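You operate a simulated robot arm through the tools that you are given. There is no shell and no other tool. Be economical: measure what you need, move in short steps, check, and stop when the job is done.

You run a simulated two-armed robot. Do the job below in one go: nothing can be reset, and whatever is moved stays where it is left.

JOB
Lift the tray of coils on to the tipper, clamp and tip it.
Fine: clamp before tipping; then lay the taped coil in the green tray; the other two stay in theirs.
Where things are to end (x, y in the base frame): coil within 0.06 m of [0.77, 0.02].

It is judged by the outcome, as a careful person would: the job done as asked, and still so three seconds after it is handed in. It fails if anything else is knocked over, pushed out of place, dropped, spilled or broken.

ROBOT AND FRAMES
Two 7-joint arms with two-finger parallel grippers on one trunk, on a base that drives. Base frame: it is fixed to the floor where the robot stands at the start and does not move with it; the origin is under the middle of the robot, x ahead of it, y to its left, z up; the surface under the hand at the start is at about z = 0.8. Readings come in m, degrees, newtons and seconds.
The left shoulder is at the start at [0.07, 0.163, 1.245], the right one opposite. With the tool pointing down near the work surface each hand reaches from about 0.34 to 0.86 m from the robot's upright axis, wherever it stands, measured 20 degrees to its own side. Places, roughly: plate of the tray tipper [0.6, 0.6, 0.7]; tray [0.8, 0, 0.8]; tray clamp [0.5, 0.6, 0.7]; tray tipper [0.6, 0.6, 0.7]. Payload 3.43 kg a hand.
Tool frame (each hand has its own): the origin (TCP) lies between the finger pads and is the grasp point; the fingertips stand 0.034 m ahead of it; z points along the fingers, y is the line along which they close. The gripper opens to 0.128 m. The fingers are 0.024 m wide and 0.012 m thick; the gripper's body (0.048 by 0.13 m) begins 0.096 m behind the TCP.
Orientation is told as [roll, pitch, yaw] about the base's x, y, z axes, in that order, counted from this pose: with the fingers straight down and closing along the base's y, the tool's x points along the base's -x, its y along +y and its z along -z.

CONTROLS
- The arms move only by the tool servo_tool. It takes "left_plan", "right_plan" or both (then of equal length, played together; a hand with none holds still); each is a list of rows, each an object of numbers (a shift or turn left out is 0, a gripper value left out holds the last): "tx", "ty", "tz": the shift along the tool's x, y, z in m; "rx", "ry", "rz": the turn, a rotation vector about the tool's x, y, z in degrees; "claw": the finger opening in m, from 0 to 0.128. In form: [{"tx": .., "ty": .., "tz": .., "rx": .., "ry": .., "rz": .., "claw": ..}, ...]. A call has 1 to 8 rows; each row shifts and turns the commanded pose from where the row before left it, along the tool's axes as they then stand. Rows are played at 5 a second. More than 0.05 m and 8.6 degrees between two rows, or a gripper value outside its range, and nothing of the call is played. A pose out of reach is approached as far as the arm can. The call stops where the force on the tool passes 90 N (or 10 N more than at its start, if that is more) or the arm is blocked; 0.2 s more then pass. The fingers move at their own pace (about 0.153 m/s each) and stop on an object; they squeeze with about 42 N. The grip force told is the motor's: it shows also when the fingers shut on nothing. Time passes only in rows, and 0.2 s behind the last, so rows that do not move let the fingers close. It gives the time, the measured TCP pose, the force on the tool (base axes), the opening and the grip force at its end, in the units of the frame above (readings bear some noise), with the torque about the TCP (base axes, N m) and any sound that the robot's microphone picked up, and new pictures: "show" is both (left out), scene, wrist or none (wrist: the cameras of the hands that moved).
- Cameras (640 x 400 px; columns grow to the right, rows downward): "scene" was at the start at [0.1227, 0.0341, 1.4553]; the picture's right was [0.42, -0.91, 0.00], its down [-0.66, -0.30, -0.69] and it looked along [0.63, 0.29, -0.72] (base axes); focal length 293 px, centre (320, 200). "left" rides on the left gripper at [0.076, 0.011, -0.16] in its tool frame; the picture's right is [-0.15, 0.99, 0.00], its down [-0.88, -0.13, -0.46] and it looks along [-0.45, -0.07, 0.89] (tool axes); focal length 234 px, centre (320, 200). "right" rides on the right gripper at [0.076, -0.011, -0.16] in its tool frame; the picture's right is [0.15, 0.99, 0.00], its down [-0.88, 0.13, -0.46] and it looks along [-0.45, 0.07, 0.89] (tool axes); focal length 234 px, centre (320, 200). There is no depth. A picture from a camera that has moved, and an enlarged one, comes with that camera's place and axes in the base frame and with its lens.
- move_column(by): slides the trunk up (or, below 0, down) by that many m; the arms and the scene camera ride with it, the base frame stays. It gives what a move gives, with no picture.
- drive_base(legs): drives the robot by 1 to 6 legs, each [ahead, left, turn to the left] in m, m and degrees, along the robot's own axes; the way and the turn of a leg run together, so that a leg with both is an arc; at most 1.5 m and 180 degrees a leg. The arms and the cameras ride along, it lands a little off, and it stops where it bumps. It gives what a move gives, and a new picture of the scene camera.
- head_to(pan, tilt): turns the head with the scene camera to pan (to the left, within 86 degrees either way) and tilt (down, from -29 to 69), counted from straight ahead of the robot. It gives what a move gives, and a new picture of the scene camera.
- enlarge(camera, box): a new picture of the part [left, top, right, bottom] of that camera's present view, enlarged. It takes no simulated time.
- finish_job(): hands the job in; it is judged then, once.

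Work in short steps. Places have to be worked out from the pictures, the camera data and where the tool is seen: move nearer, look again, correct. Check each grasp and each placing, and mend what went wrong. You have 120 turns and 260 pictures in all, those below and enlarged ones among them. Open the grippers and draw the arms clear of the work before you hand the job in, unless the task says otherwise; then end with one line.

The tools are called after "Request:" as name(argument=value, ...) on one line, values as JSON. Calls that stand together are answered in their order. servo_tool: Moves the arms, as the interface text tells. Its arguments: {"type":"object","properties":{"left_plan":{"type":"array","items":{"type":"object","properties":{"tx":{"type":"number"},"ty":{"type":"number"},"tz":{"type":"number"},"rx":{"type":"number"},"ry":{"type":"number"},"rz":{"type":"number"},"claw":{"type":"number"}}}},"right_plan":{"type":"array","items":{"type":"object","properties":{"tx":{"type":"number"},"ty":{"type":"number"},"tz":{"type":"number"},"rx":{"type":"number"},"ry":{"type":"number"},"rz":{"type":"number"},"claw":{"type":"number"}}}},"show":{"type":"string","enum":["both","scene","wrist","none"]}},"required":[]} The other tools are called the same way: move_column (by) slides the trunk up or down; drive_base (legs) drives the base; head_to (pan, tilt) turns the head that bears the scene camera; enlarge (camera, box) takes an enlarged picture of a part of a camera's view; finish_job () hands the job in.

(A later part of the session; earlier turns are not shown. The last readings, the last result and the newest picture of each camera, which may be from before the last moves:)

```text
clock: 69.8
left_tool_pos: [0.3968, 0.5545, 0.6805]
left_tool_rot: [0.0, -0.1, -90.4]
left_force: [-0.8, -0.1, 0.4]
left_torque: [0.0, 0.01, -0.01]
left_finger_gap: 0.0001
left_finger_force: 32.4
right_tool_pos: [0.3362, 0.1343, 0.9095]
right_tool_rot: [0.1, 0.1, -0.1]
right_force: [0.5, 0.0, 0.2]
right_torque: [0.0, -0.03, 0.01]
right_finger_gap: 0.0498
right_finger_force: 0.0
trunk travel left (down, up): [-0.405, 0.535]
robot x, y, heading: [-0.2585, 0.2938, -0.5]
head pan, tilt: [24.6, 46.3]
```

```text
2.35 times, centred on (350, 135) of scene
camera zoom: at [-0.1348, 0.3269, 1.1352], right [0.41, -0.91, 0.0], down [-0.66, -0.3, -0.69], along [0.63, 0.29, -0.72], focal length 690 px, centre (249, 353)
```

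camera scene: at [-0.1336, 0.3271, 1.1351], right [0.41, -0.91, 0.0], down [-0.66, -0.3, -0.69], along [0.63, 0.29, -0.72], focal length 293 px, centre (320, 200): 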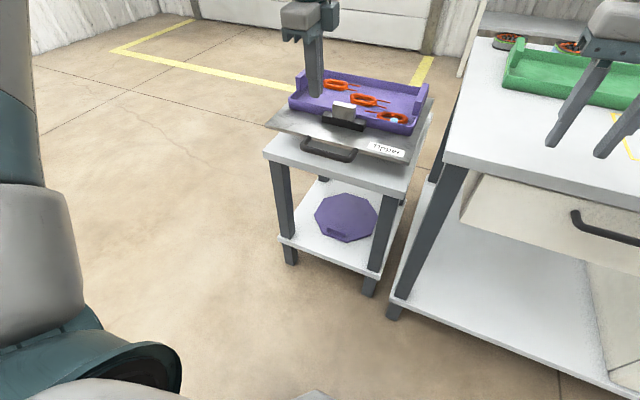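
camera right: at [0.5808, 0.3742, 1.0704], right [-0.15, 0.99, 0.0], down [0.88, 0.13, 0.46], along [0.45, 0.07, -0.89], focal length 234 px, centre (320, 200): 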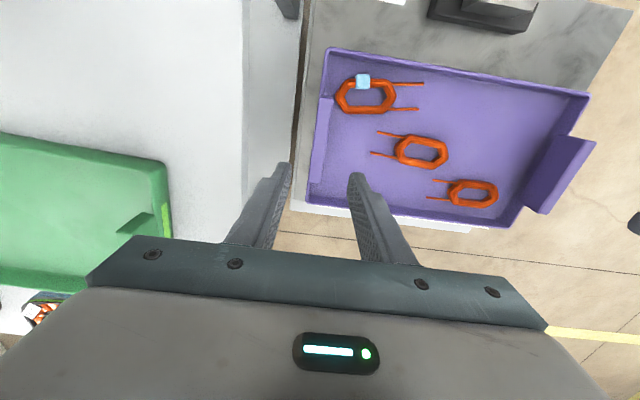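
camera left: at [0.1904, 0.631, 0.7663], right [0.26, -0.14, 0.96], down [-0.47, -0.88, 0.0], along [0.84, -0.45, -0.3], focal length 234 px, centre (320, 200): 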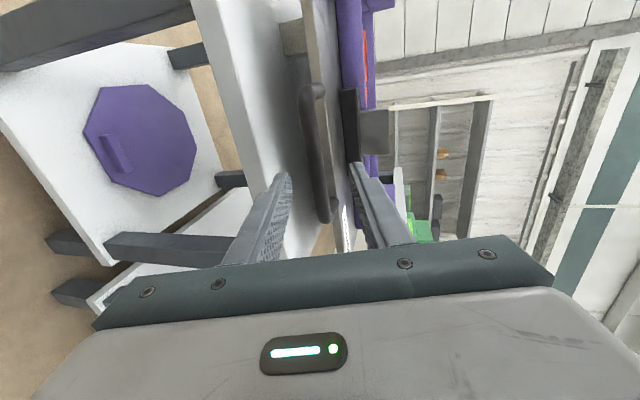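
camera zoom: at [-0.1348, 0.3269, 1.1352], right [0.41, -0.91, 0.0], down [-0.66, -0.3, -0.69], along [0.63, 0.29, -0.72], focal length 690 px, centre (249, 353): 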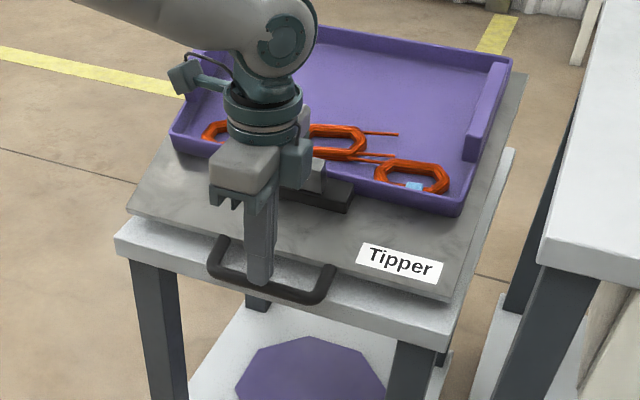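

It stays tipped; the coils slid to the near wall inside the tray. Raise the left hand away and look.

Request:
servo_tool(left_plan=[{"tz": -0.04}, {"tz": -0.045}, {"tz": -0.045}, {"tz": -0.045}, {"tz": -0.04, "tx": 0.03}, {"tx": 0.048}, {"tx": 0.048}], show="scene")

Request:
enlarge(camera="scene", box=[250, 50, 450, 220])

```text
clock: 71.4
left_tool_pos: [0.3955, 0.6804, 0.8978]
left_tool_rot: [0.3, 0.0, -90.4]
left_force: [-0.4, 0.1, -0.1]
left_torque: [-0.01, 0.0, 0.03]
left_finger_gap: 0.0001
left_finger_force: 33.4
right_tool_pos: [0.3354, 0.1341, 0.9091]
right_tool_rot: [0.1, -0.1, -0.2]
right_force: [0.2, -0.5, -0.5]
right_torque: [0.02, 0.0, 0.01]
right_finger_gap: 0.05
right_finger_force: 0.1
trunk travel left (down, up): [-0.405, 0.535]
robot x, y, heading: [-0.2608, 0.2949, -0.1]
head pan, tilt: [24.6, 46.3]
camera scene: at [-0.1351, 0.3276, 1.1353], right [0.41, -0.91, 0.0], down [-0.66, -0.3, -0.69], along [0.63, 0.28, -0.72], focal length 293 px, centre (320, 200)
```

scene: 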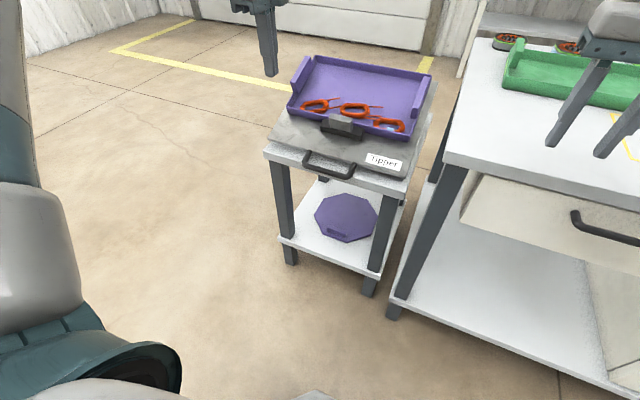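

```text
2.35 times, centred on (350, 135) of scene
camera zoom: at [-0.1351, 0.3276, 1.1353], right [0.41, -0.91, 0.0], down [-0.66, -0.3, -0.69], along [0.63, 0.28, -0.72], focal length 690 px, centre (249, 353)
```

zoom: 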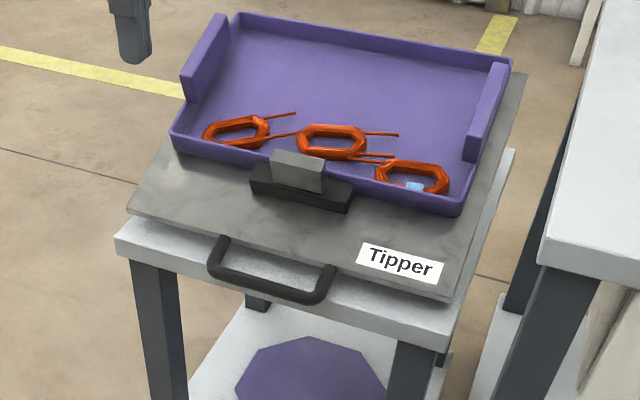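

The tray is tipped, clamped, and all three coils are still inside. Now reposition the base so the right hand can pick the taped coil (near right of the tray).

Request:
drive_base(legs=[[0, 0.22, 0.3], [0.1, 0, 0]])

Request:
enlarge(camera="scene", box=[300, 80, 540, 280])

Request:
enlarge(camera="right", box=[0, 0, 640, 400])

```text
clock: 73.9
left_tool_pos: [0.4964, 0.8991, 0.8978]
left_tool_rot: [0.1, 0.0, -90.2]
left_force: [0.7, 0.4, -1.0]
left_torque: [-0.02, 0.04, 0.02]
left_finger_gap: 0.0001
left_finger_force: 33.1
right_tool_pos: [0.4397, 0.3531, 0.9084]
right_tool_rot: [0.1, 0.0, 0.2]
right_force: [0.7, -0.6, 0.2]
right_torque: [0.03, 0.03, 0.02]
right_finger_gap: 0.05
right_finger_force: 0.1
trunk travel left (down, up): [-0.405, 0.535]
robot x, y, heading: [-0.1543, 0.5132, 0.0]
head pan, tilt: [24.6, 46.3]
camera scene: at [-0.0321, 0.5443, 1.1352], right [0.42, -0.91, 0.0], down [-0.66, -0.3, -0.69], along [0.63, 0.29, -0.72], focal length 293 px, centre (320, 200)
```

scene: 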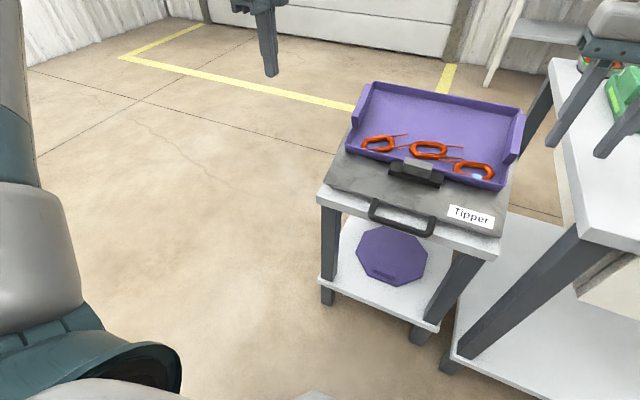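

```text
2.00 times, centred on (420, 180) of scene
camera zoom: at [-0.0321, 0.5443, 1.1352], right [0.42, -0.91, 0.0], down [-0.66, -0.3, -0.69], along [0.63, 0.29, -0.72], focal length 586 px, centre (120, 240)
```

zoom: 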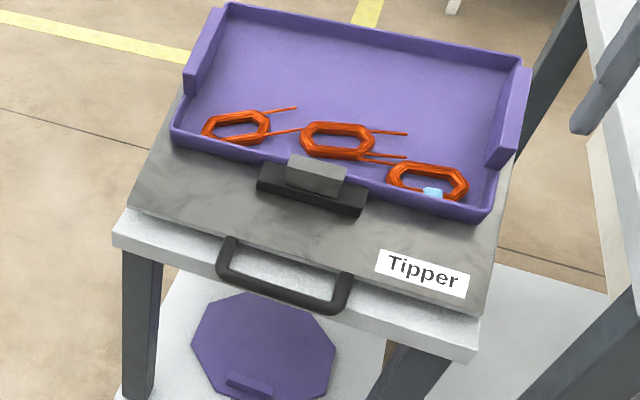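

```text
1.00 times, centred on (320, 200) of right (not enlarged: the box is as wide or as high as the picture)
camera zoom: at [0.3641, 0.3402, 1.0689], right [-0.15, 0.99, 0.0], down [0.88, 0.13, 0.45], along [0.45, 0.07, -0.89], focal length 234 px, centre (320, 200)
```

zoom: 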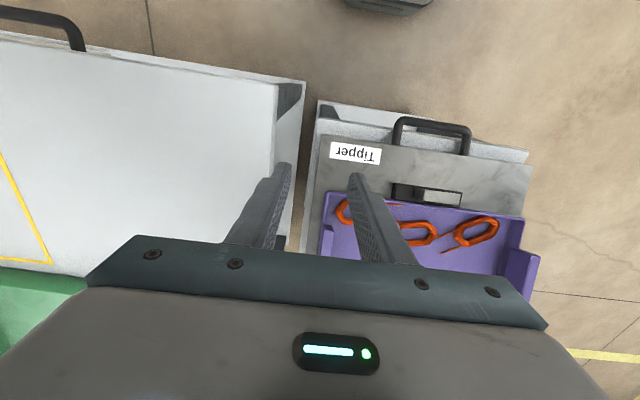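

The tilt is ~20° and the taped coil is near (0.565, 0.437, 0.71), against the near wall. I'll grasp its far strand with one finger inside the loop: move the right hand over and turn it +90° so it closes along x.

Request:
servo_tool(right_plan=[{"tx": -0.027, "ty": 0.029, "tz": -0.01}, {"tx": -0.027, "ty": 0.029, "tz": -0.01}, {"tx": -0.027, "ty": 0.029}, {"rz": -8.5}, {"rz": -8.5}, {"rz": -8.5}, {"rz": -8.5}, {"rz": -8.5}], show="none")

Request:
servo_tool(right_plan=[{"rz": -8.5}, {"rz": -8.5}, {"rz": -8.5}, {"rz": -8.5}, {"rz": -8.5}, {"rz": -5}], show="both")

```text
clock: 75.7
left_tool_pos: [0.4962, 0.8986, 0.8976]
left_tool_rot: [0.2, 0.0, -90.3]
left_force: [0.3, -0.7, 0.6]
left_torque: [-0.02, 0.02, -0.01]
left_finger_gap: 0.0
left_finger_force: 33.0
right_tool_pos: [0.5198, 0.4394, 0.93]
right_tool_rot: [0.1, -0.2, 42.7]
right_force: [-0.1, -0.4, -0.3]
right_torque: [-0.01, 0.0, 0.0]
right_finger_gap: 0.0498
right_finger_force: 0.1
trunk travel left (down, up): [-0.405, 0.535]
robot x, y, heading: [-0.1538, 0.5083, 0.4]
head pan, tilt: [24.6, 46.3]
```

```text
clock: 77.1
left_tool_pos: [0.4958, 0.8992, 0.8981]
left_tool_rot: [0.1, -0.1, -90.2]
left_force: [-0.4, 0.3, -0.3]
left_torque: [-0.03, 0.0, -0.01]
left_finger_gap: 0.0
left_finger_force: 32.7
right_tool_pos: [0.3223, 0.4855, 0.8955]
right_tool_rot: [0.0, -0.1, 90.1]
right_force: [-0.7, -0.5, -0.3]
right_torque: [0.01, 0.01, 0.01]
right_finger_gap: 0.05
right_finger_force: 0.1
right hand out of reach, approached as far as the arm can: row 2, 3, 4, 5, 6
trunk travel left (down, up): [-0.405, 0.535]
robot x, y, heading: [-0.1543, 0.5068, 0.2]
head pan, tilt: [24.6, 46.3]
camera scene: at [-0.0333, 0.5444, 1.1353], right [0.42, -0.91, 0.0], down [-0.66, -0.3, -0.69], along [0.63, 0.29, -0.72], focal length 293 px, centre (320, 200)
camera right: at [0.3336, 0.4077, 1.056], right [-0.99, -0.15, 0.0], down [-0.13, 0.88, 0.46], along [-0.07, 0.45, -0.89], focal length 234 px, centre (320, 200)
```

scene: 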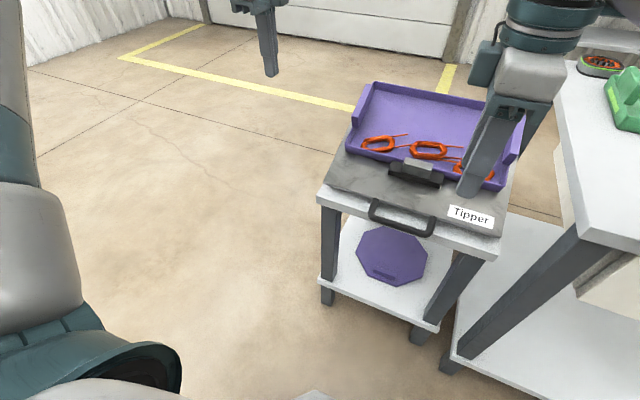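
right: 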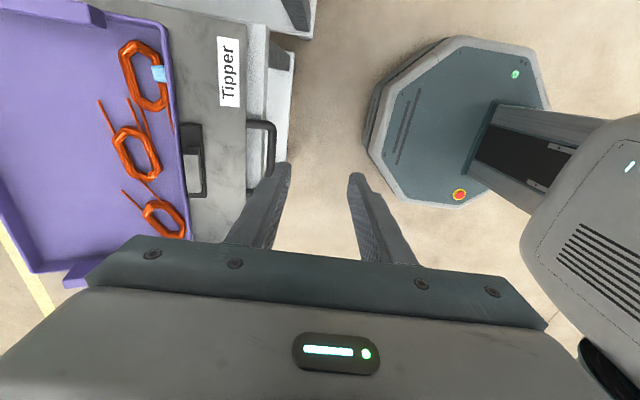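

The right arm needs the target more to its own side. Drive left 0.17 m and bring the hand back over the coil.

Request:
drive_base(legs=[[0, 0.18, 0]])

Request:
servo_tool(right_plan=[{"tx": 0.03, "ty": -0.025, "tz": -0.005}, {"tx": 0.035, "ty": -0.03, "tz": -0.005}, {"tx": 0.035, "ty": -0.03, "tz": -0.005}, {"tx": 0.035, "ty": -0.03}, {"tx": 0.035, "ty": -0.03}, {"tx": 0.035, "ty": -0.03}, {"tx": 0.02, "ty": -0.02}], show="both")

```text
clock: 78.6
left_tool_pos: [0.495, 1.0788, 0.8972]
left_tool_rot: [0.3, 0.0, -90.1]
left_force: [0.3, 2.0, -0.3]
left_torque: [-0.01, -0.05, 0.01]
left_finger_gap: 0.0
left_finger_force: 33.4
right_tool_pos: [0.3226, 0.6659, 0.8941]
right_tool_rot: [0.0, -0.1, 90.2]
right_force: [-0.3, 0.2, 0.6]
right_torque: [-0.05, -0.02, -0.02]
right_finger_gap: 0.0498
right_finger_force: 0.1
trunk travel left (down, up): [-0.405, 0.535]
robot x, y, heading: [-0.1553, 0.684, -0.0]
head pan, tilt: [24.6, 46.3]
camera scene: at [-0.0334, 0.7242, 1.1353], right [0.42, -0.91, 0.0], down [-0.66, -0.3, -0.69], along [0.63, 0.29, -0.72], focal length 293 px, centre (320, 200)
```

scene: 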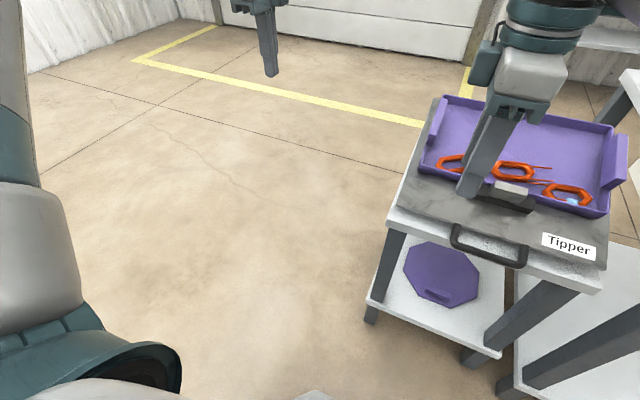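

```text
clock: 80.2
left_tool_pos: [0.4955, 1.0781, 0.8969]
left_tool_rot: [0.2, 0.0, -90.1]
left_force: [-0.7, 0.0, -0.2]
left_torque: [-0.02, 0.01, -0.04]
left_finger_gap: 0.0
left_finger_force: 33.0
right_tool_pos: [0.2858, 0.5543, 0.8843]
right_tool_rot: [-0.1, -0.2, 89.9]
right_force: [-0.2, -0.4, -0.3]
right_torque: [-0.01, 0.02, 0.01]
right_finger_gap: 0.05
right_finger_force: 0.1
right hand out of reach, approached as far as the arm can: row 1, 2, 3, 4, 5, 6, 7
trunk travel left (down, up): [-0.405, 0.535]
robot x, y, heading: [-0.155, 0.6913, 0.3]
head pan, tilt: [24.6, 46.3]
camera scene: at [-0.0335, 0.7232, 1.1353], right [0.42, -0.91, 0.0], down [-0.66, -0.3, -0.69], along [0.63, 0.29, -0.72], focal length 293 px, centre (320, 200)
camera right: at [0.2969, 0.4781, 1.0454], right [-0.99, -0.14, 0.0], down [-0.13, 0.88, 0.46], along [-0.06, 0.45, -0.89], focal length 234 px, centre (320, 200)
```

scene: 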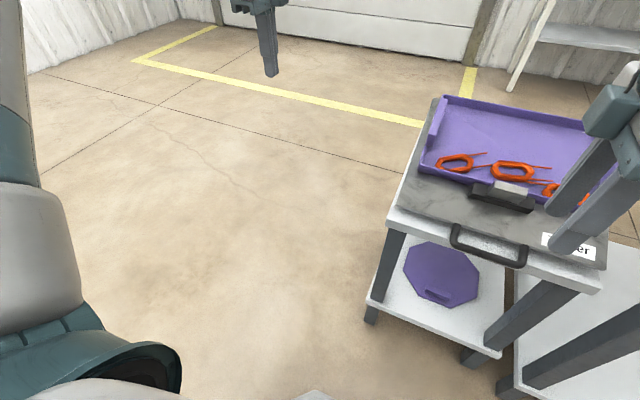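
right: 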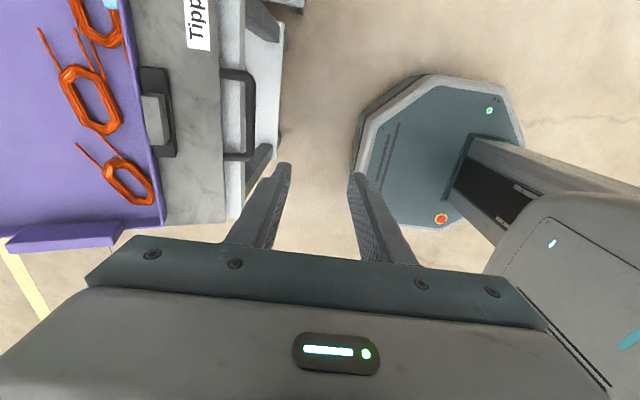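

Yaw +90 doesn't suit the right arm, while the left arm at −90° works well. I'll use the left hand for the coil: raise it, restore the right hand's yaw, and drive right so the coil is in the left arm's good zone.

Request:
servo_tool(right_plan=[{"rz": 8.5}, {"rz": 8.5}, {"rz": 8.5}, {"rz": 8.5}, {"rz": 8.5}, {"rz": 8.5}, {"rz": 8.5}, {"rz": 8.5}], left_plan=[{"tz": -0.02}, {"tz": -0.02}, {"claw": 0.05}, {}, {}, {}, {}, {}], show="none")

Request:
drive_base(legs=[[0, -0.26, 0], [0, -0.25, 0]])

```text
clock: 82.0
left_tool_pos: [0.4933, 1.0796, 0.9363]
left_tool_rot: [0.1, -0.1, -90.0]
left_force: [0.1, -0.8, 0.2]
left_torque: [0.02, 0.0, 0.03]
left_finger_gap: 0.05
left_finger_force: 0.0
right_tool_pos: [0.2859, 0.5555, 0.8837]
right_tool_rot: [0.1, -0.1, 21.9]
right_force: [-0.2, -0.1, -0.3]
right_torque: [0.02, -0.04, 0.01]
right_finger_gap: 0.05
right_finger_force: 0.1
trunk travel left (down, up): [-0.405, 0.535]
robot x, y, heading: [-0.1528, 0.6908, 0.2]
head pan, tilt: [24.6, 46.3]
```

```text
clock: 85.2
left_tool_pos: [0.4944, 0.5724, 0.9381]
left_tool_rot: [0.2, 0.1, -89.9]
left_force: [-0.8, -0.8, 0.1]
left_torque: [0.05, -0.05, 0.03]
left_finger_gap: 0.0502
left_finger_force: 0.2
right_tool_pos: [0.2903, 0.0483, 0.8827]
right_tool_rot: [0.1, -0.1, 22.4]
right_force: [-0.6, 0.2, 0.0]
right_torque: [0.01, 0.01, -0.01]
right_finger_gap: 0.05
right_finger_force: 0.0
trunk travel left (down, up): [-0.405, 0.535]
robot x, y, heading: [-0.1566, 0.1837, 0.2]
head pan, tilt: [24.6, 46.3]
camera scene: at [-0.0308, 0.2143, 1.1353], right [0.42, -0.91, 0.0], down [-0.66, -0.3, -0.69], along [0.63, 0.29, -0.72], focal length 293 px, centre (320, 200)
```

scene: 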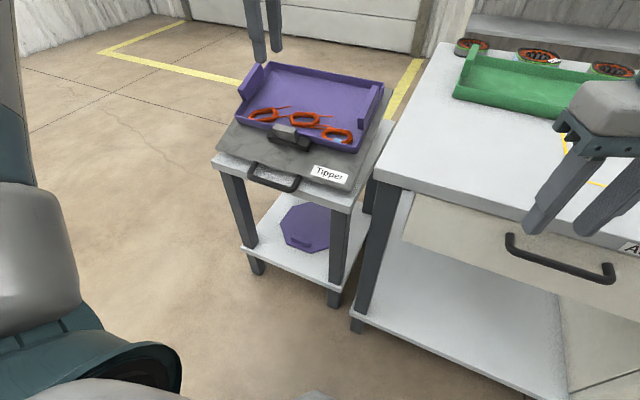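

Now bring the left hand over the coil, tilted 20° to match the tray.

Request:
servo_tool(left_plan=[{"tx": -0.033, "ty": 0.018}, {"tx": -0.033, "ty": 0.018}, {"tx": -0.033, "ty": 0.018}, {"tx": -0.033, "ty": 0.018}, {"rx": -7}, {"rx": -7}, {"rx": -6, "tz": 0.03}], right_plan=[{"rz": 7}, {"rz": 7}, {"rz": 8}, {}, {}, {}, {}], show="both")

Request:
enlarge(camera="left", box=[200, 20, 480, 260])

Request:
enlarge(camera="scene", box=[210, 40, 410, 200])

```text
clock: 86.8
left_tool_pos: [0.545, 0.4604, 0.8984]
left_tool_rot: [20.3, 0.1, -89.8]
left_force: [0.8, -0.6, -0.1]
left_torque: [-0.02, -0.01, -0.03]
left_finger_gap: 0.05
left_finger_force: 0.0
left hand out of reach, approached as far as the arm can: row 3, 4
right_tool_pos: [0.2906, 0.0483, 0.8837]
right_tool_rot: [0.1, 0.0, 0.3]
right_force: [-0.1, 0.5, 0.1]
right_torque: [-0.02, 0.0, 0.0]
right_finger_gap: 0.0499
right_finger_force: 0.1
trunk travel left (down, up): [-0.405, 0.535]
robot x, y, heading: [-0.1509, 0.1802, 0.3]
head pan, tilt: [24.6, 46.3]
camera scene: at [-0.0304, 0.2157, 1.1352], right [0.42, -0.91, 0.0], down [-0.66, -0.31, -0.69], along [0.63, 0.29, -0.72], focal length 293 px, centre (320, 200)
camera right: at [0.2141, 0.0362, 1.0442], right [-0.15, 0.99, 0.0], down [0.88, 0.13, 0.46], along [0.45, 0.07, -0.89], focal length 234 px, centre (320, 200)
camera left: at [0.499, 0.5357, 1.052], right [0.93, -0.14, 0.34], down [-0.28, -0.88, 0.38], along [0.25, -0.45, -0.86], focal length 234 px, centre (320, 200)
```

scene: 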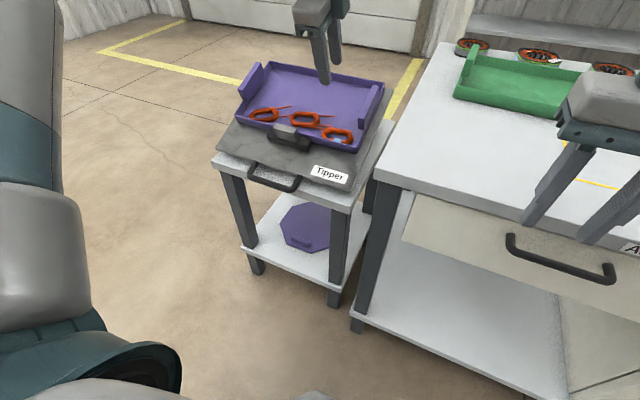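
right: 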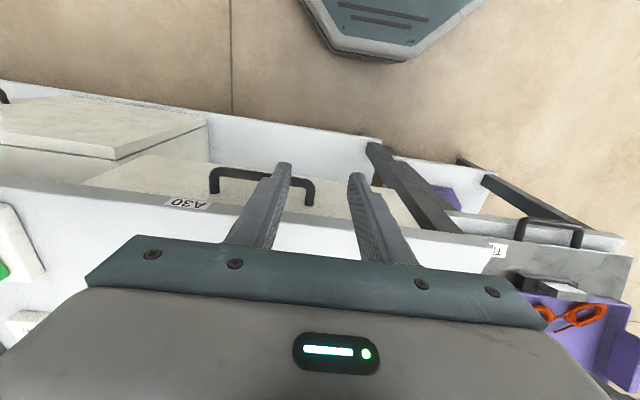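
left: 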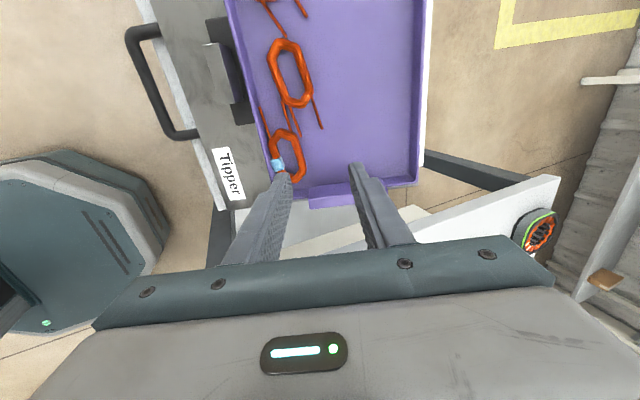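

```text
1.67 times, centred on (340, 140) of left
camera zoom: at [0.499, 0.5357, 1.052], right [0.93, -0.14, 0.34], down [-0.28, -0.88, 0.38], along [0.25, -0.45, -0.86], focal length 390 px, centre (287, 300)
```

zoom: 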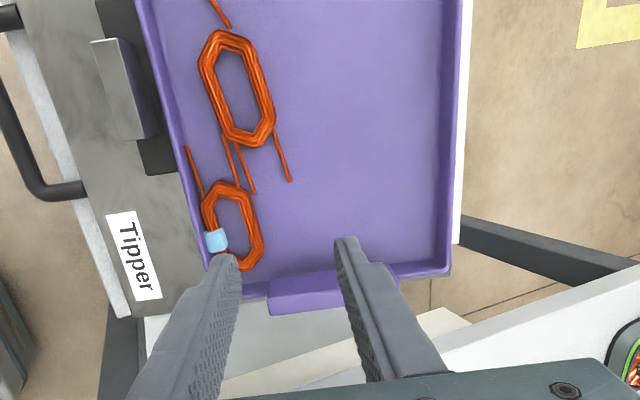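

```text
2.50 times, centred on (310, 120) of scene
camera zoom: at [-0.0304, 0.2157, 1.1352], right [0.42, -0.91, 0.0], down [-0.66, -0.31, -0.69], along [0.63, 0.29, -0.72], focal length 733 px, centre (345, 400)
```

zoom: 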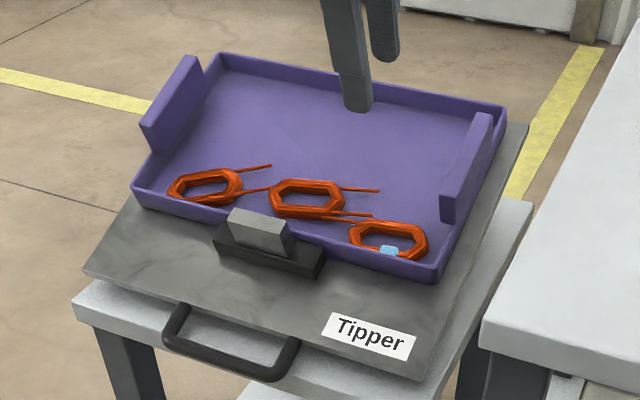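

Clear view: taped coil centre ≈(0.558, 0.441, 0.709), far strand ≈(0.577, 0.441, 0.716). Drive 0.08 ahead for reach, then position the fingers (opening 22 mm) above the far strand.

Request:
drive_base(legs=[[0.08, 0, -0.3]])

```text
clock: 87.9
left_tool_pos: [0.6273, 0.456, 0.8975]
left_tool_rot: [20.1, 0.1, -90.2]
left_force: [0.0, 0.0, -0.7]
left_torque: [-0.01, 0.03, -0.01]
left_finger_gap: 0.05
left_finger_force: 0.1
right_tool_pos: [0.3695, 0.0458, 0.8833]
right_tool_rot: [0.2, 0.0, -0.1]
right_force: [0.8, 0.5, -0.4]
right_torque: [0.01, 0.03, 0.01]
right_finger_gap: 0.0498
right_finger_force: 0.2
trunk travel left (down, up): [-0.405, 0.535]
robot x, y, heading: [-0.0742, 0.1801, -0.3]
head pan, tilt: [24.6, 46.3]
camera scene: at [0.0509, 0.2146, 1.1351], right [0.42, -0.91, 0.0], down [-0.66, -0.3, -0.69], along [0.63, 0.29, -0.72], focal length 293 px, centre (320, 200)
```

scene: 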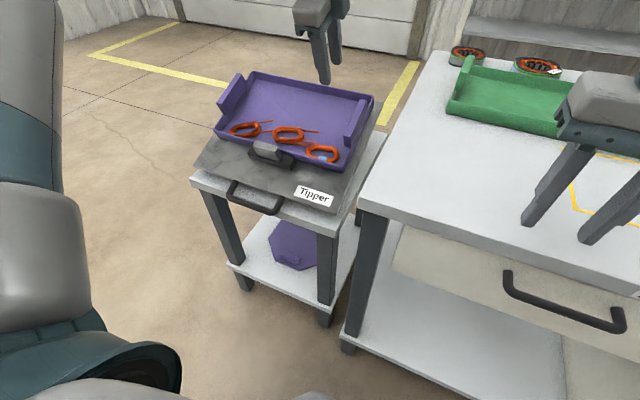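

Request:
servo_tool(left_plan=[{"tx": -0.005, "ty": -0.0367, "tz": 0.0, "claw": 0.022}, {"tx": -0.005, "ty": -0.0367, "tz": 0.02}, {"tx": -0.005, "ty": -0.0367, "tz": 0.024}, {"tz": 0.02}], show="none")

Request:
enlarge(camera="left", box=[220, 60, 420, 260])

Request:
enlarge(camera="scene", box=[220, 60, 400, 200])

```text
clock: 88.9
left_tool_pos: [0.5461, 0.44, 0.7982]
left_tool_rot: [20.2, 0.0, -90.1]
left_force: [-0.5, -0.9, -0.5]
left_torque: [0.0, 0.0, 0.03]
left_finger_gap: 0.022
left_finger_force: 0.1
right_tool_pos: [0.3693, 0.0467, 0.884]
right_tool_rot: [0.1, 0.0, 0.0]
right_force: [0.1, 0.9, 0.1]
right_torque: [-0.01, 0.02, 0.0]
right_finger_gap: 0.0499
right_finger_force: 0.1
trunk travel left (down, up): [-0.405, 0.535]
robot x, y, heading: [-0.0748, 0.1806, -0.1]
head pan, tilt: [24.6, 46.3]
```

```text
2.00 times, centred on (320, 160) of left
camera zoom: at [0.5014, 0.5169, 0.9531], right [0.93, -0.15, 0.34], down [-0.28, -0.88, 0.38], along [0.24, -0.45, -0.86], focal length 468 px, centre (320, 280)
```

zoom: 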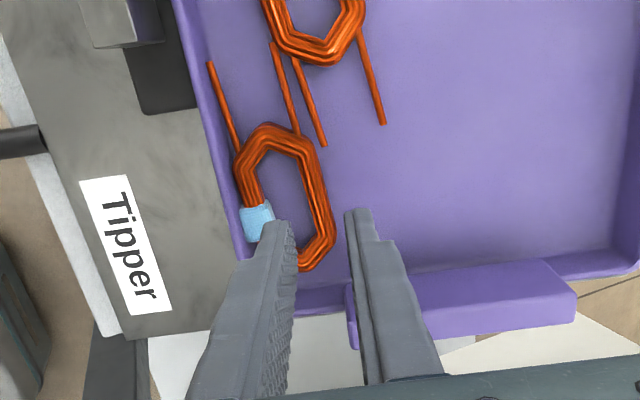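

```text
2.86 times, centred on (310, 130) of scene
camera zoom: at [0.0506, 0.2148, 1.1352], right [0.42, -0.91, 0.0], down [-0.66, -0.3, -0.69], along [0.63, 0.29, -0.72], focal length 838 px, centre (349, 400)
```

zoom: 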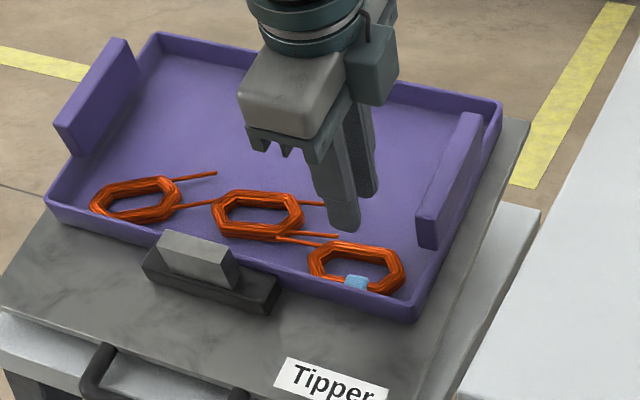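

Strand verified at (0.577, 0.44, 0.716), aligned with the finger midline. Advance along the fingers 0.045 and recheck.

Request:
servo_tool(left_plan=[{"tz": 0.02}, {"tz": 0.015}, {"tz": 0.008}, {}], show="none")

Request:
enlarge(camera="left", box=[220, 60, 420, 260])

Request:
enlarge(camera="scene", box=[260, 90, 380, 190])

```text
clock: 89.9
left_tool_pos: [0.5591, 0.4401, 0.7606]
left_tool_rot: [20.2, 0.0, -90.2]
left_force: [-0.6, 0.6, 0.5]
left_torque: [-0.03, 0.0, 0.01]
left_finger_gap: 0.022
left_finger_force: 0.1
right_tool_pos: [0.3681, 0.0459, 0.8839]
right_tool_rot: [0.0, -0.1, 0.0]
right_force: [-0.8, 0.7, 0.0]
right_torque: [-0.01, 0.0, 0.0]
right_finger_gap: 0.05
right_finger_force: 0.1
trunk travel left (down, up): [-0.405, 0.535]
robot x, y, heading: [-0.0712, 0.1808, -0.2]
head pan, tilt: [24.6, 46.3]
```

```text
2.00 times, centred on (320, 160) of left
camera zoom: at [0.515, 0.5166, 0.9139], right [0.93, -0.15, 0.34], down [-0.28, -0.88, 0.38], along [0.24, -0.45, -0.86], focal length 468 px, centre (320, 280)
```

zoom: 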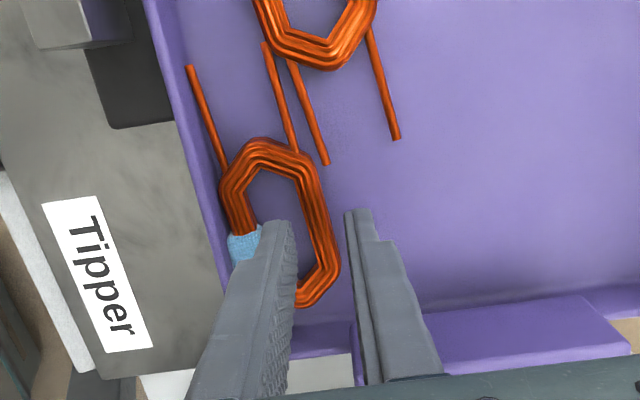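

```text
4.00 times, centred on (320, 140) of scene
camera zoom: at [0.0495, 0.2147, 1.1353], right [0.42, -0.91, 0.0], down [-0.66, -0.3, -0.69], along [0.63, 0.29, -0.72], focal length 1173 px, centre (320, 440)
```

zoom: 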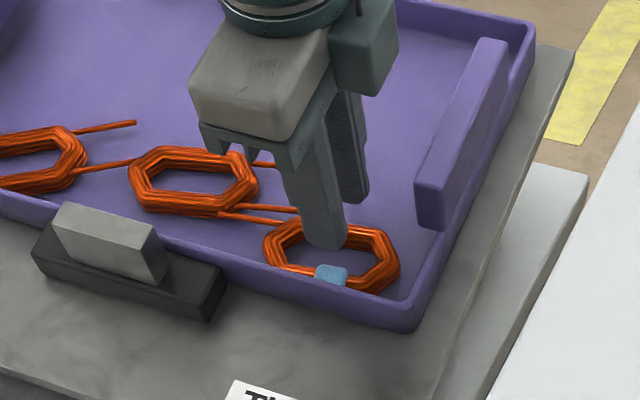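

Finger is entering the loop, the other outside. Advance the last ~16 mm.

Request:
servo_tool(left_plan=[{"tz": 0.007}, {"tz": 0.005}, {"tz": 0.004}, {}], show="none")

Request:
enlarge(camera="left", box=[220, 60, 420, 260])

Request:
enlarge(camera="scene", box=[260, 90, 380, 190])

```text
clock: 90.9
left_tool_pos: [0.5621, 0.4405, 0.7544]
left_tool_rot: [21.1, 0.1, -90.1]
left_force: [-22.4, 12.4, 60.3]
left_torque: [0.45, 0.96, -0.02]
left_finger_gap: 0.0211
left_finger_force: 0.1
right_tool_pos: [0.3627, 0.0463, 0.8887]
right_tool_rot: [0.1, -0.4, 0.0]
right_force: [0.4, -1.0, 0.8]
right_torque: [-0.03, 0.03, -0.02]
right_finger_gap: 0.0499
right_finger_force: 0.1
trunk travel left (down, up): [-0.405, 0.535]
robot x, y, heading: [-0.0719, 0.1843, -0.0]
head pan, tilt: [24.6, 46.3]
```

```text
2.00 times, centred on (320, 160) of left
camera zoom: at [0.5146, 0.5158, 0.9073], right [0.92, -0.15, 0.35], down [-0.29, -0.88, 0.38], along [0.26, -0.45, -0.86], focal length 468 px, centre (320, 280)
```

zoom: 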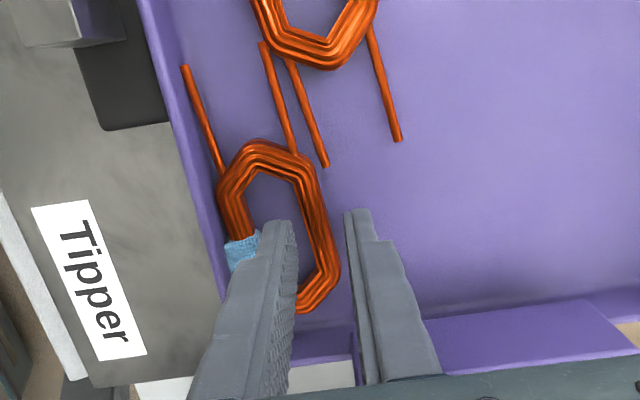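

```text
4.00 times, centred on (320, 140) of scene
camera zoom: at [0.0416, 0.2137, 1.1369], right [0.42, -0.91, 0.0], down [-0.65, -0.3, -0.7], along [0.63, 0.29, -0.72], focal length 1173 px, centre (320, 440)
```

zoom: 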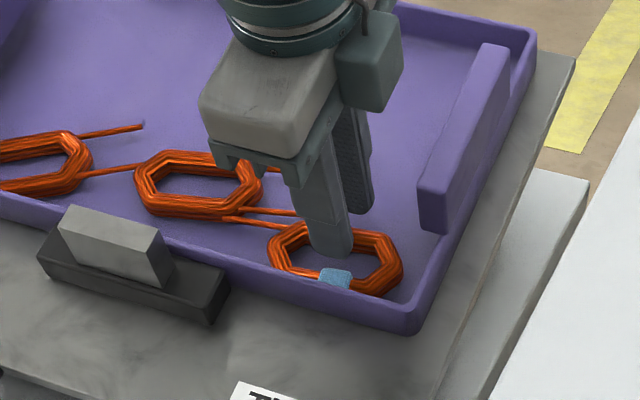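

There's 64 N along the finger axis, so the tips are on the floor (or coil). Ease back 2 mm and close to test for a grip.

Request:
servo_tool(left_plan=[{"tz": -0.009}, {"claw": 0.0}, {}, {}], show="none")

Request:
enlarge(camera="left", box=[220, 60, 420, 260])

Request:
enlarge(camera="scene", box=[260, 90, 380, 190])

```text
clock: 91.9
left_tool_pos: [0.5606, 0.4395, 0.7543]
left_tool_rot: [20.3, 0.0, -90.2]
left_force: [-10.5, -3.8, 11.4]
left_torque: [-0.04, 0.26, 0.06]
left_finger_gap: 0.0001
left_finger_force: 33.3
right_tool_pos: [0.3676, 0.0455, 0.8847]
right_tool_rot: [0.2, -0.1, -0.1]
right_force: [0.0, 0.8, -0.6]
right_torque: [-0.01, 0.0, -0.01]
right_finger_gap: 0.0502
right_finger_force: 0.0
trunk travel left (down, up): [-0.405, 0.535]
robot x, y, heading: [-0.0751, 0.1808, -0.3]
head pan, tilt: [24.6, 46.3]
```

```text
2.00 times, centred on (320, 160) of left
camera zoom: at [0.5156, 0.5157, 0.9077], right [0.93, -0.15, 0.34], down [-0.28, -0.88, 0.38], along [0.24, -0.45, -0.86], focal length 468 px, centre (320, 280)
```

zoom: 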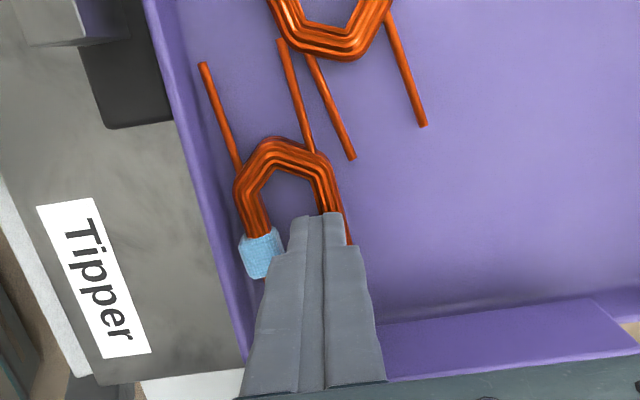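

```text
4.00 times, centred on (320, 140) of scene
camera zoom: at [0.0476, 0.2137, 1.1354], right [0.42, -0.91, 0.0], down [-0.66, -0.3, -0.69], along [0.63, 0.29, -0.72], focal length 1173 px, centre (320, 440)
```

zoom: 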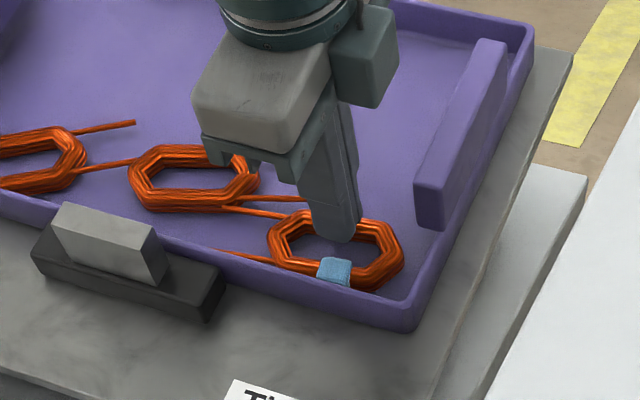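

The loop is effectively solid to the fingers (closed on nothing, coil dragged slightly by friction), so I must grip the coil by its two ends (closing along y). The gap at its right end is tight, so use the current friction contact to slide it ~12 mm to the left and back to the near wall.

Request:
servo_tool(left_plan=[{"tz": 0.004, "ty": -0.004}, {"ty": -0.003, "tx": 0.004}, {"tx": 0.005}, {"tx": 0.005}, {"tx": 0.004}, {"tz": -0.02}, {"tz": -0.03}], show="none")

Request:
enlarge(camera="left", box=[220, 40, 420, 260])

Request:
enlarge(camera="scene", box=[240, 80, 380, 190])

```text
clock: 93.5
left_tool_pos: [0.5377, 0.4584, 0.7935]
left_tool_rot: [20.1, 0.1, -90.1]
left_force: [-0.8, 0.2, 0.0]
left_torque: [0.03, -0.01, 0.01]
left_finger_gap: 0.0
left_finger_force: 33.3
right_tool_pos: [0.3686, 0.0458, 0.8838]
right_tool_rot: [0.1, -0.1, 0.0]
right_force: [-0.1, 0.6, 0.7]
right_torque: [0.02, 0.0, -0.02]
right_finger_gap: 0.0497
right_finger_force: 0.0
trunk travel left (down, up): [-0.405, 0.535]
robot x, y, heading: [-0.0734, 0.1797, -0.0]
head pan, tilt: [24.6, 46.3]
```

```text
1.82 times, centred on (320, 150) of left
camera zoom: at [0.493, 0.5354, 0.9479], right [0.93, -0.15, 0.34], down [-0.28, -0.88, 0.38], along [0.24, -0.45, -0.86], focal length 426 px, centre (320, 291)
```

zoom: 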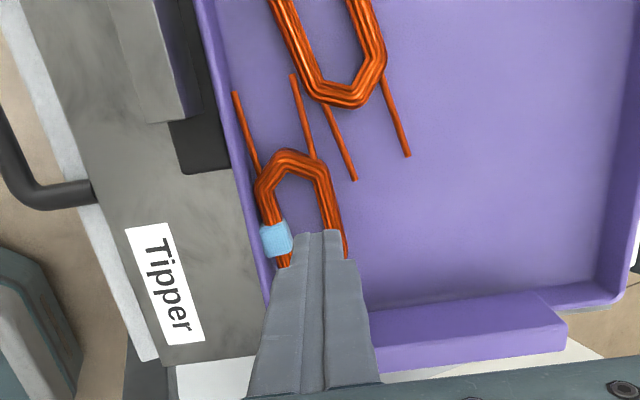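

```text
3.64 times, centred on (310, 135) of scene
camera zoom: at [0.0488, 0.2146, 1.1352], right [0.42, -0.91, 0.0], down [-0.66, -0.3, -0.69], along [0.63, 0.29, -0.72], focal length 1066 px, centre (356, 436)
```

zoom: 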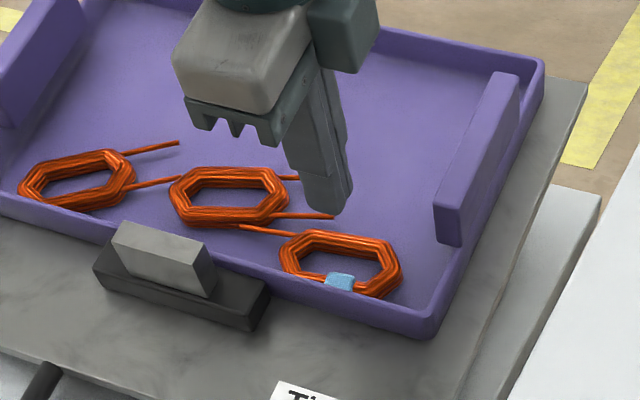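

The coil slid left nicely (now centred ≈(0.558, 0.458)), leaving ~30 mm at its right end. Raise the left hand and drive so the right hand (yaw 0, closing along y) can grip it by its ends.

Request:
servo_tool(left_plan=[{"tz": -0.045}, {"tz": -0.045}, {"tz": -0.045}, {"tz": -0.03}], show="none")

Request:
drive_base(legs=[[0, 0.22, 0], [0.03, 0.22, 0]])

```text
clock: 94.5
left_tool_pos: [0.4822, 0.4586, 0.9497]
left_tool_rot: [20.2, 0.1, -90.2]
left_force: [-0.3, 0.1, 0.2]
left_torque: [0.0, 0.01, 0.01]
left_finger_gap: 0.0
left_finger_force: 33.3
right_tool_pos: [0.3697, 0.0457, 0.8827]
right_tool_rot: [0.1, -0.1, 0.1]
right_force: [-0.3, -0.4, 0.3]
right_torque: [0.01, 0.03, 0.01]
right_finger_gap: 0.0503
right_finger_force: 0.1
trunk travel left (down, up): [-0.405, 0.535]
robot x, y, heading: [-0.0748, 0.1814, -0.1]
head pan, tilt: [24.6, 46.3]
```

```text
clock: 97.5
left_tool_pos: [0.5108, 0.9027, 0.9485]
left_tool_rot: [20.2, 0.0, -90.1]
left_force: [0.4, -0.2, 0.7]
left_torque: [-0.05, 0.01, -0.04]
left_finger_gap: 0.0002
left_finger_force: 33.5
right_tool_pos: [0.3997, 0.4886, 0.8836]
right_tool_rot: [0.1, 0.0, 0.1]
right_force: [0.4, 0.1, 0.3]
right_torque: [-0.02, -0.02, 0.01]
right_finger_gap: 0.0498
right_finger_force: 0.0
trunk travel left (down, up): [-0.405, 0.535]
robot x, y, heading: [-0.0469, 0.6224, 0.1]
head pan, tilt: [24.6, 46.3]
camera scene: at [0.0795, 0.6577, 1.1352], right [0.42, -0.91, 0.0], down [-0.66, -0.3, -0.69], along [0.63, 0.29, -0.72], focal length 293 px, centre (320, 200)
```

scene: 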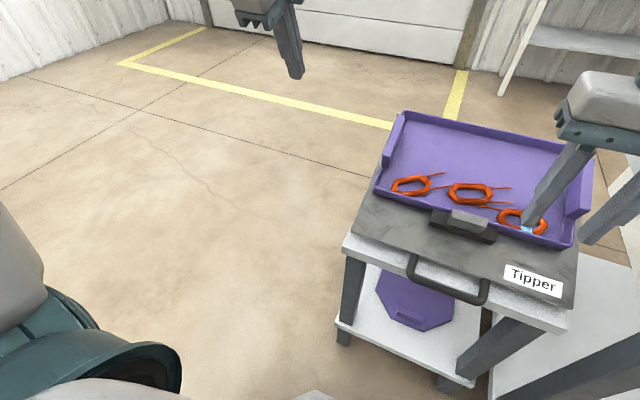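

Request:
servo_tool(right_plan=[{"tx": -0.04, "ty": -0.01, "claw": 0.1}, {"tx": -0.04, "ty": -0.01}, {"tx": -0.03, "ty": -0.01}, {"ry": -7}, {"ry": -7}, {"ry": -6.2}], show="both")

Request:
enlarge(camera="right", box=[220, 20, 500, 260])

```text
clock: 98.9
left_tool_pos: [0.5113, 0.9007, 0.9505]
left_tool_rot: [20.2, 0.0, -90.2]
left_force: [-0.8, 1.0, -0.7]
left_torque: [0.03, 0.0, -0.01]
left_finger_gap: 0.0001
left_finger_force: 33.2
right_tool_pos: [0.5094, 0.4583, 0.8837]
right_tool_rot: [0.1, -20.4, 0.1]
right_force: [-0.1, -0.3, -0.6]
right_torque: [-0.01, 0.01, -0.01]
right_finger_gap: 0.0999
right_finger_force: 0.1
trunk travel left (down, up): [-0.405, 0.535]
robot x, y, heading: [-0.0417, 0.6213, 0.2]
head pan, tilt: [24.6, 46.3]
camera scene: at [0.079, 0.6568, 1.1354], right [0.42, -0.91, 0.0], down [-0.66, -0.3, -0.69], along [0.63, 0.29, -0.72], focal length 293 px, centre (320, 200)
camera right: at [0.3823, 0.4464, 1.0084], right [-0.14, 0.99, -0.05], down [0.67, 0.13, 0.73], along [0.73, 0.07, -0.68], focal length 234 px, centre (320, 200)
```

scene: 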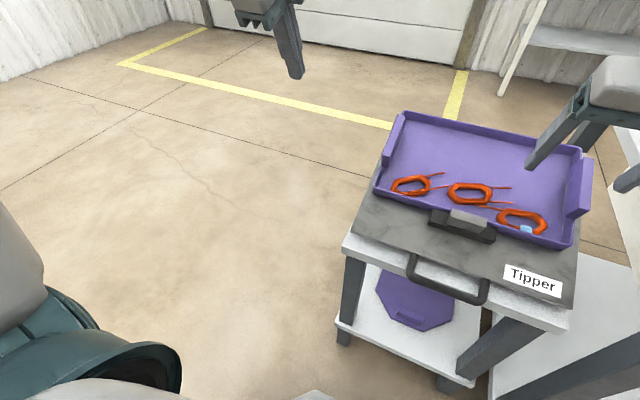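
right: 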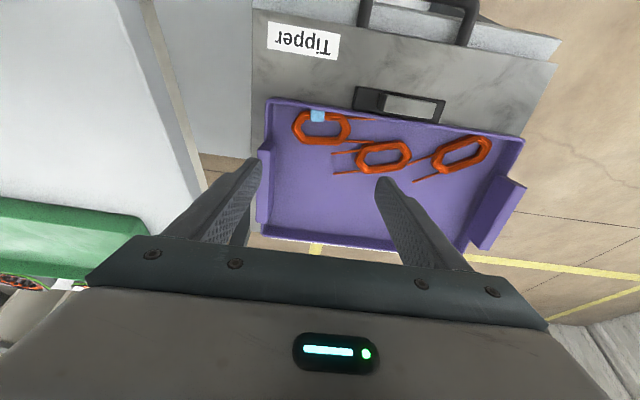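

```text
1.67 times, centred on (360, 140) of right
camera zoom: at [0.3823, 0.4464, 1.0084], right [-0.14, 0.99, -0.05], down [0.67, 0.13, 0.73], along [0.73, 0.07, -0.68], focal length 390 px, centre (253, 300)
```

zoom: 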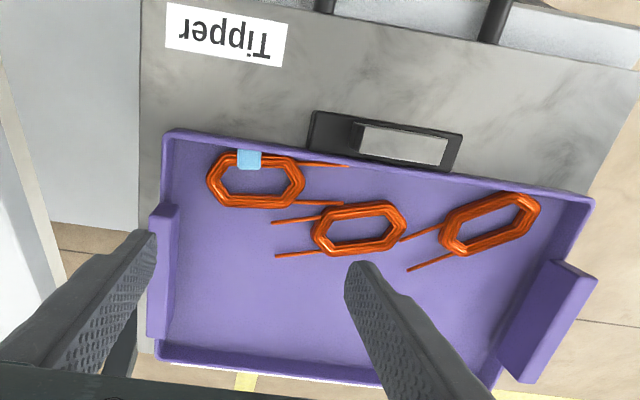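

Coil centre confirmed at (0.556, 0.458). Advance to just above it with 0.1 m opening.

Request:
servo_tool(right_plan=[{"tx": 0.0075, "tz": 0.045}, {"tx": 0.0075, "tz": 0.045}, {}], show="none")

Request:
enlarge(camera="right", box=[180, 20, 460, 260])

Request:
enlarge(camera="scene", box=[440, 100, 620, 260])

```text
clock: 99.7
left_tool_pos: [0.5117, 0.9016, 0.9497]
left_tool_rot: [20.1, 0.0, -90.0]
left_force: [-0.3, 0.6, -0.8]
left_torque: [0.0, 0.02, 0.01]
left_finger_gap: 0.0001
left_finger_force: 33.1
right_tool_pos: [0.5257, 0.4607, 0.7926]
right_tool_rot: [0.2, -20.3, 0.1]
right_force: [-0.2, 0.3, 0.4]
right_torque: [0.0, -0.02, 0.02]
right_finger_gap: 0.1001
right_finger_force: 0.1
trunk travel left (down, up): [-0.405, 0.535]
robot x, y, heading: [-0.0436, 0.624, -0.0]
head pan, tilt: [24.6, 46.3]
```

```text
1.67 times, centred on (320, 140) of right
camera zoom: at [0.399, 0.4477, 0.9175], right [-0.14, 0.99, -0.05], down [0.67, 0.13, 0.73], along [0.73, 0.07, -0.68], focal length 390 px, centre (320, 300)
```

zoom: 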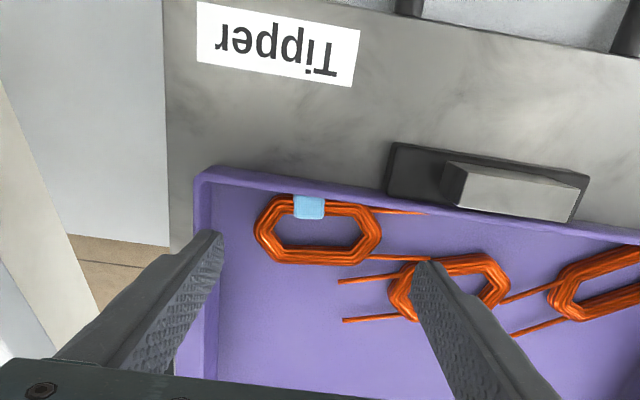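

```text
2.50 times, centred on (530, 180) of scene
camera zoom: at [0.0791, 0.657, 1.1353], right [0.42, -0.91, 0.0], down [-0.66, -0.3, -0.69], along [0.63, 0.29, -0.72], focal length 733 px, centre (-205, 250)
```

zoom: 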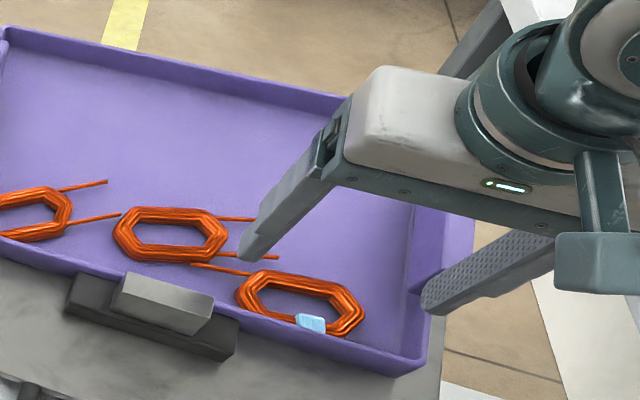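

Aligned; nudge 2.5 mm right and advance 0.045.

Request:
servo_tool(right_plan=[{"ty": -0.0025, "tz": 0.02}, {"tz": 0.015}, {"tz": 0.01}, {}], show="none")

Request:
enlarge(camera="right", box=[180, 20, 460, 260])

Request:
enlarge(camera="scene", box=[440, 100, 620, 260])

```text
clock: 100.7
left_tool_pos: [0.5116, 0.9022, 0.9489]
left_tool_rot: [20.2, 0.1, -90.1]
left_force: [-0.1, 0.3, 0.5]
left_torque: [-0.01, 0.02, 0.0]
left_finger_gap: 0.0002
left_finger_force: 32.3
right_tool_pos: [0.5411, 0.4568, 0.7517]
right_tool_rot: [0.1, -20.3, 0.0]
right_force: [-0.2, -0.1, -0.7]
right_torque: [0.03, 0.0, 0.03]
right_finger_gap: 0.0998
right_finger_force: 0.0
trunk travel left (down, up): [-0.405, 0.535]
robot x, y, heading: [-0.0448, 0.6226, 0.2]
head pan, tilt: [24.6, 46.3]
```

```text
1.67 times, centred on (320, 140) of right
camera zoom: at [0.4151, 0.4448, 0.876], right [-0.14, 0.99, -0.05], down [0.67, 0.13, 0.73], along [0.73, 0.07, -0.68], focal length 390 px, centre (320, 300)
```

zoom: 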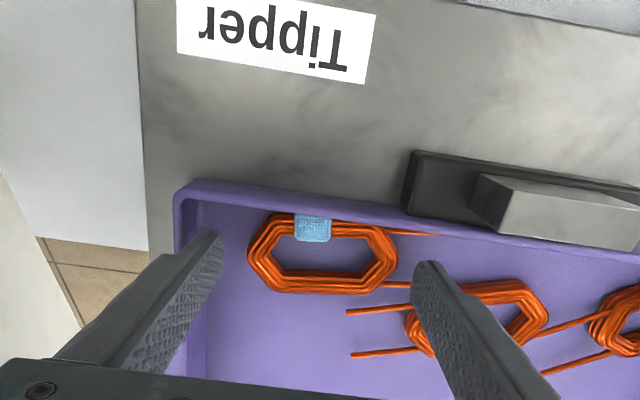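

```text
2.50 times, centred on (530, 180) of scene
camera zoom: at [0.0792, 0.6569, 1.1353], right [0.42, -0.91, 0.0], down [-0.66, -0.3, -0.69], along [0.63, 0.29, -0.72], focal length 733 px, centre (-205, 250)
```

zoom: 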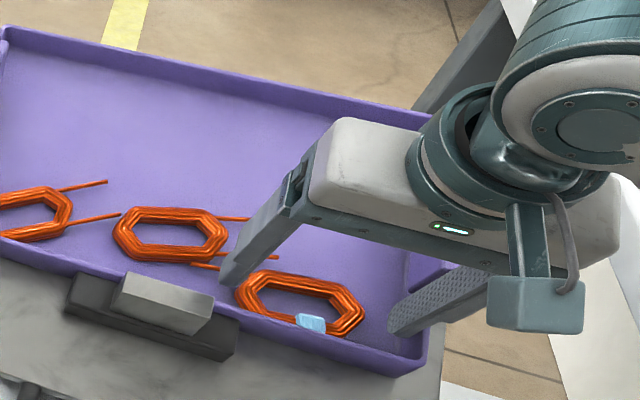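

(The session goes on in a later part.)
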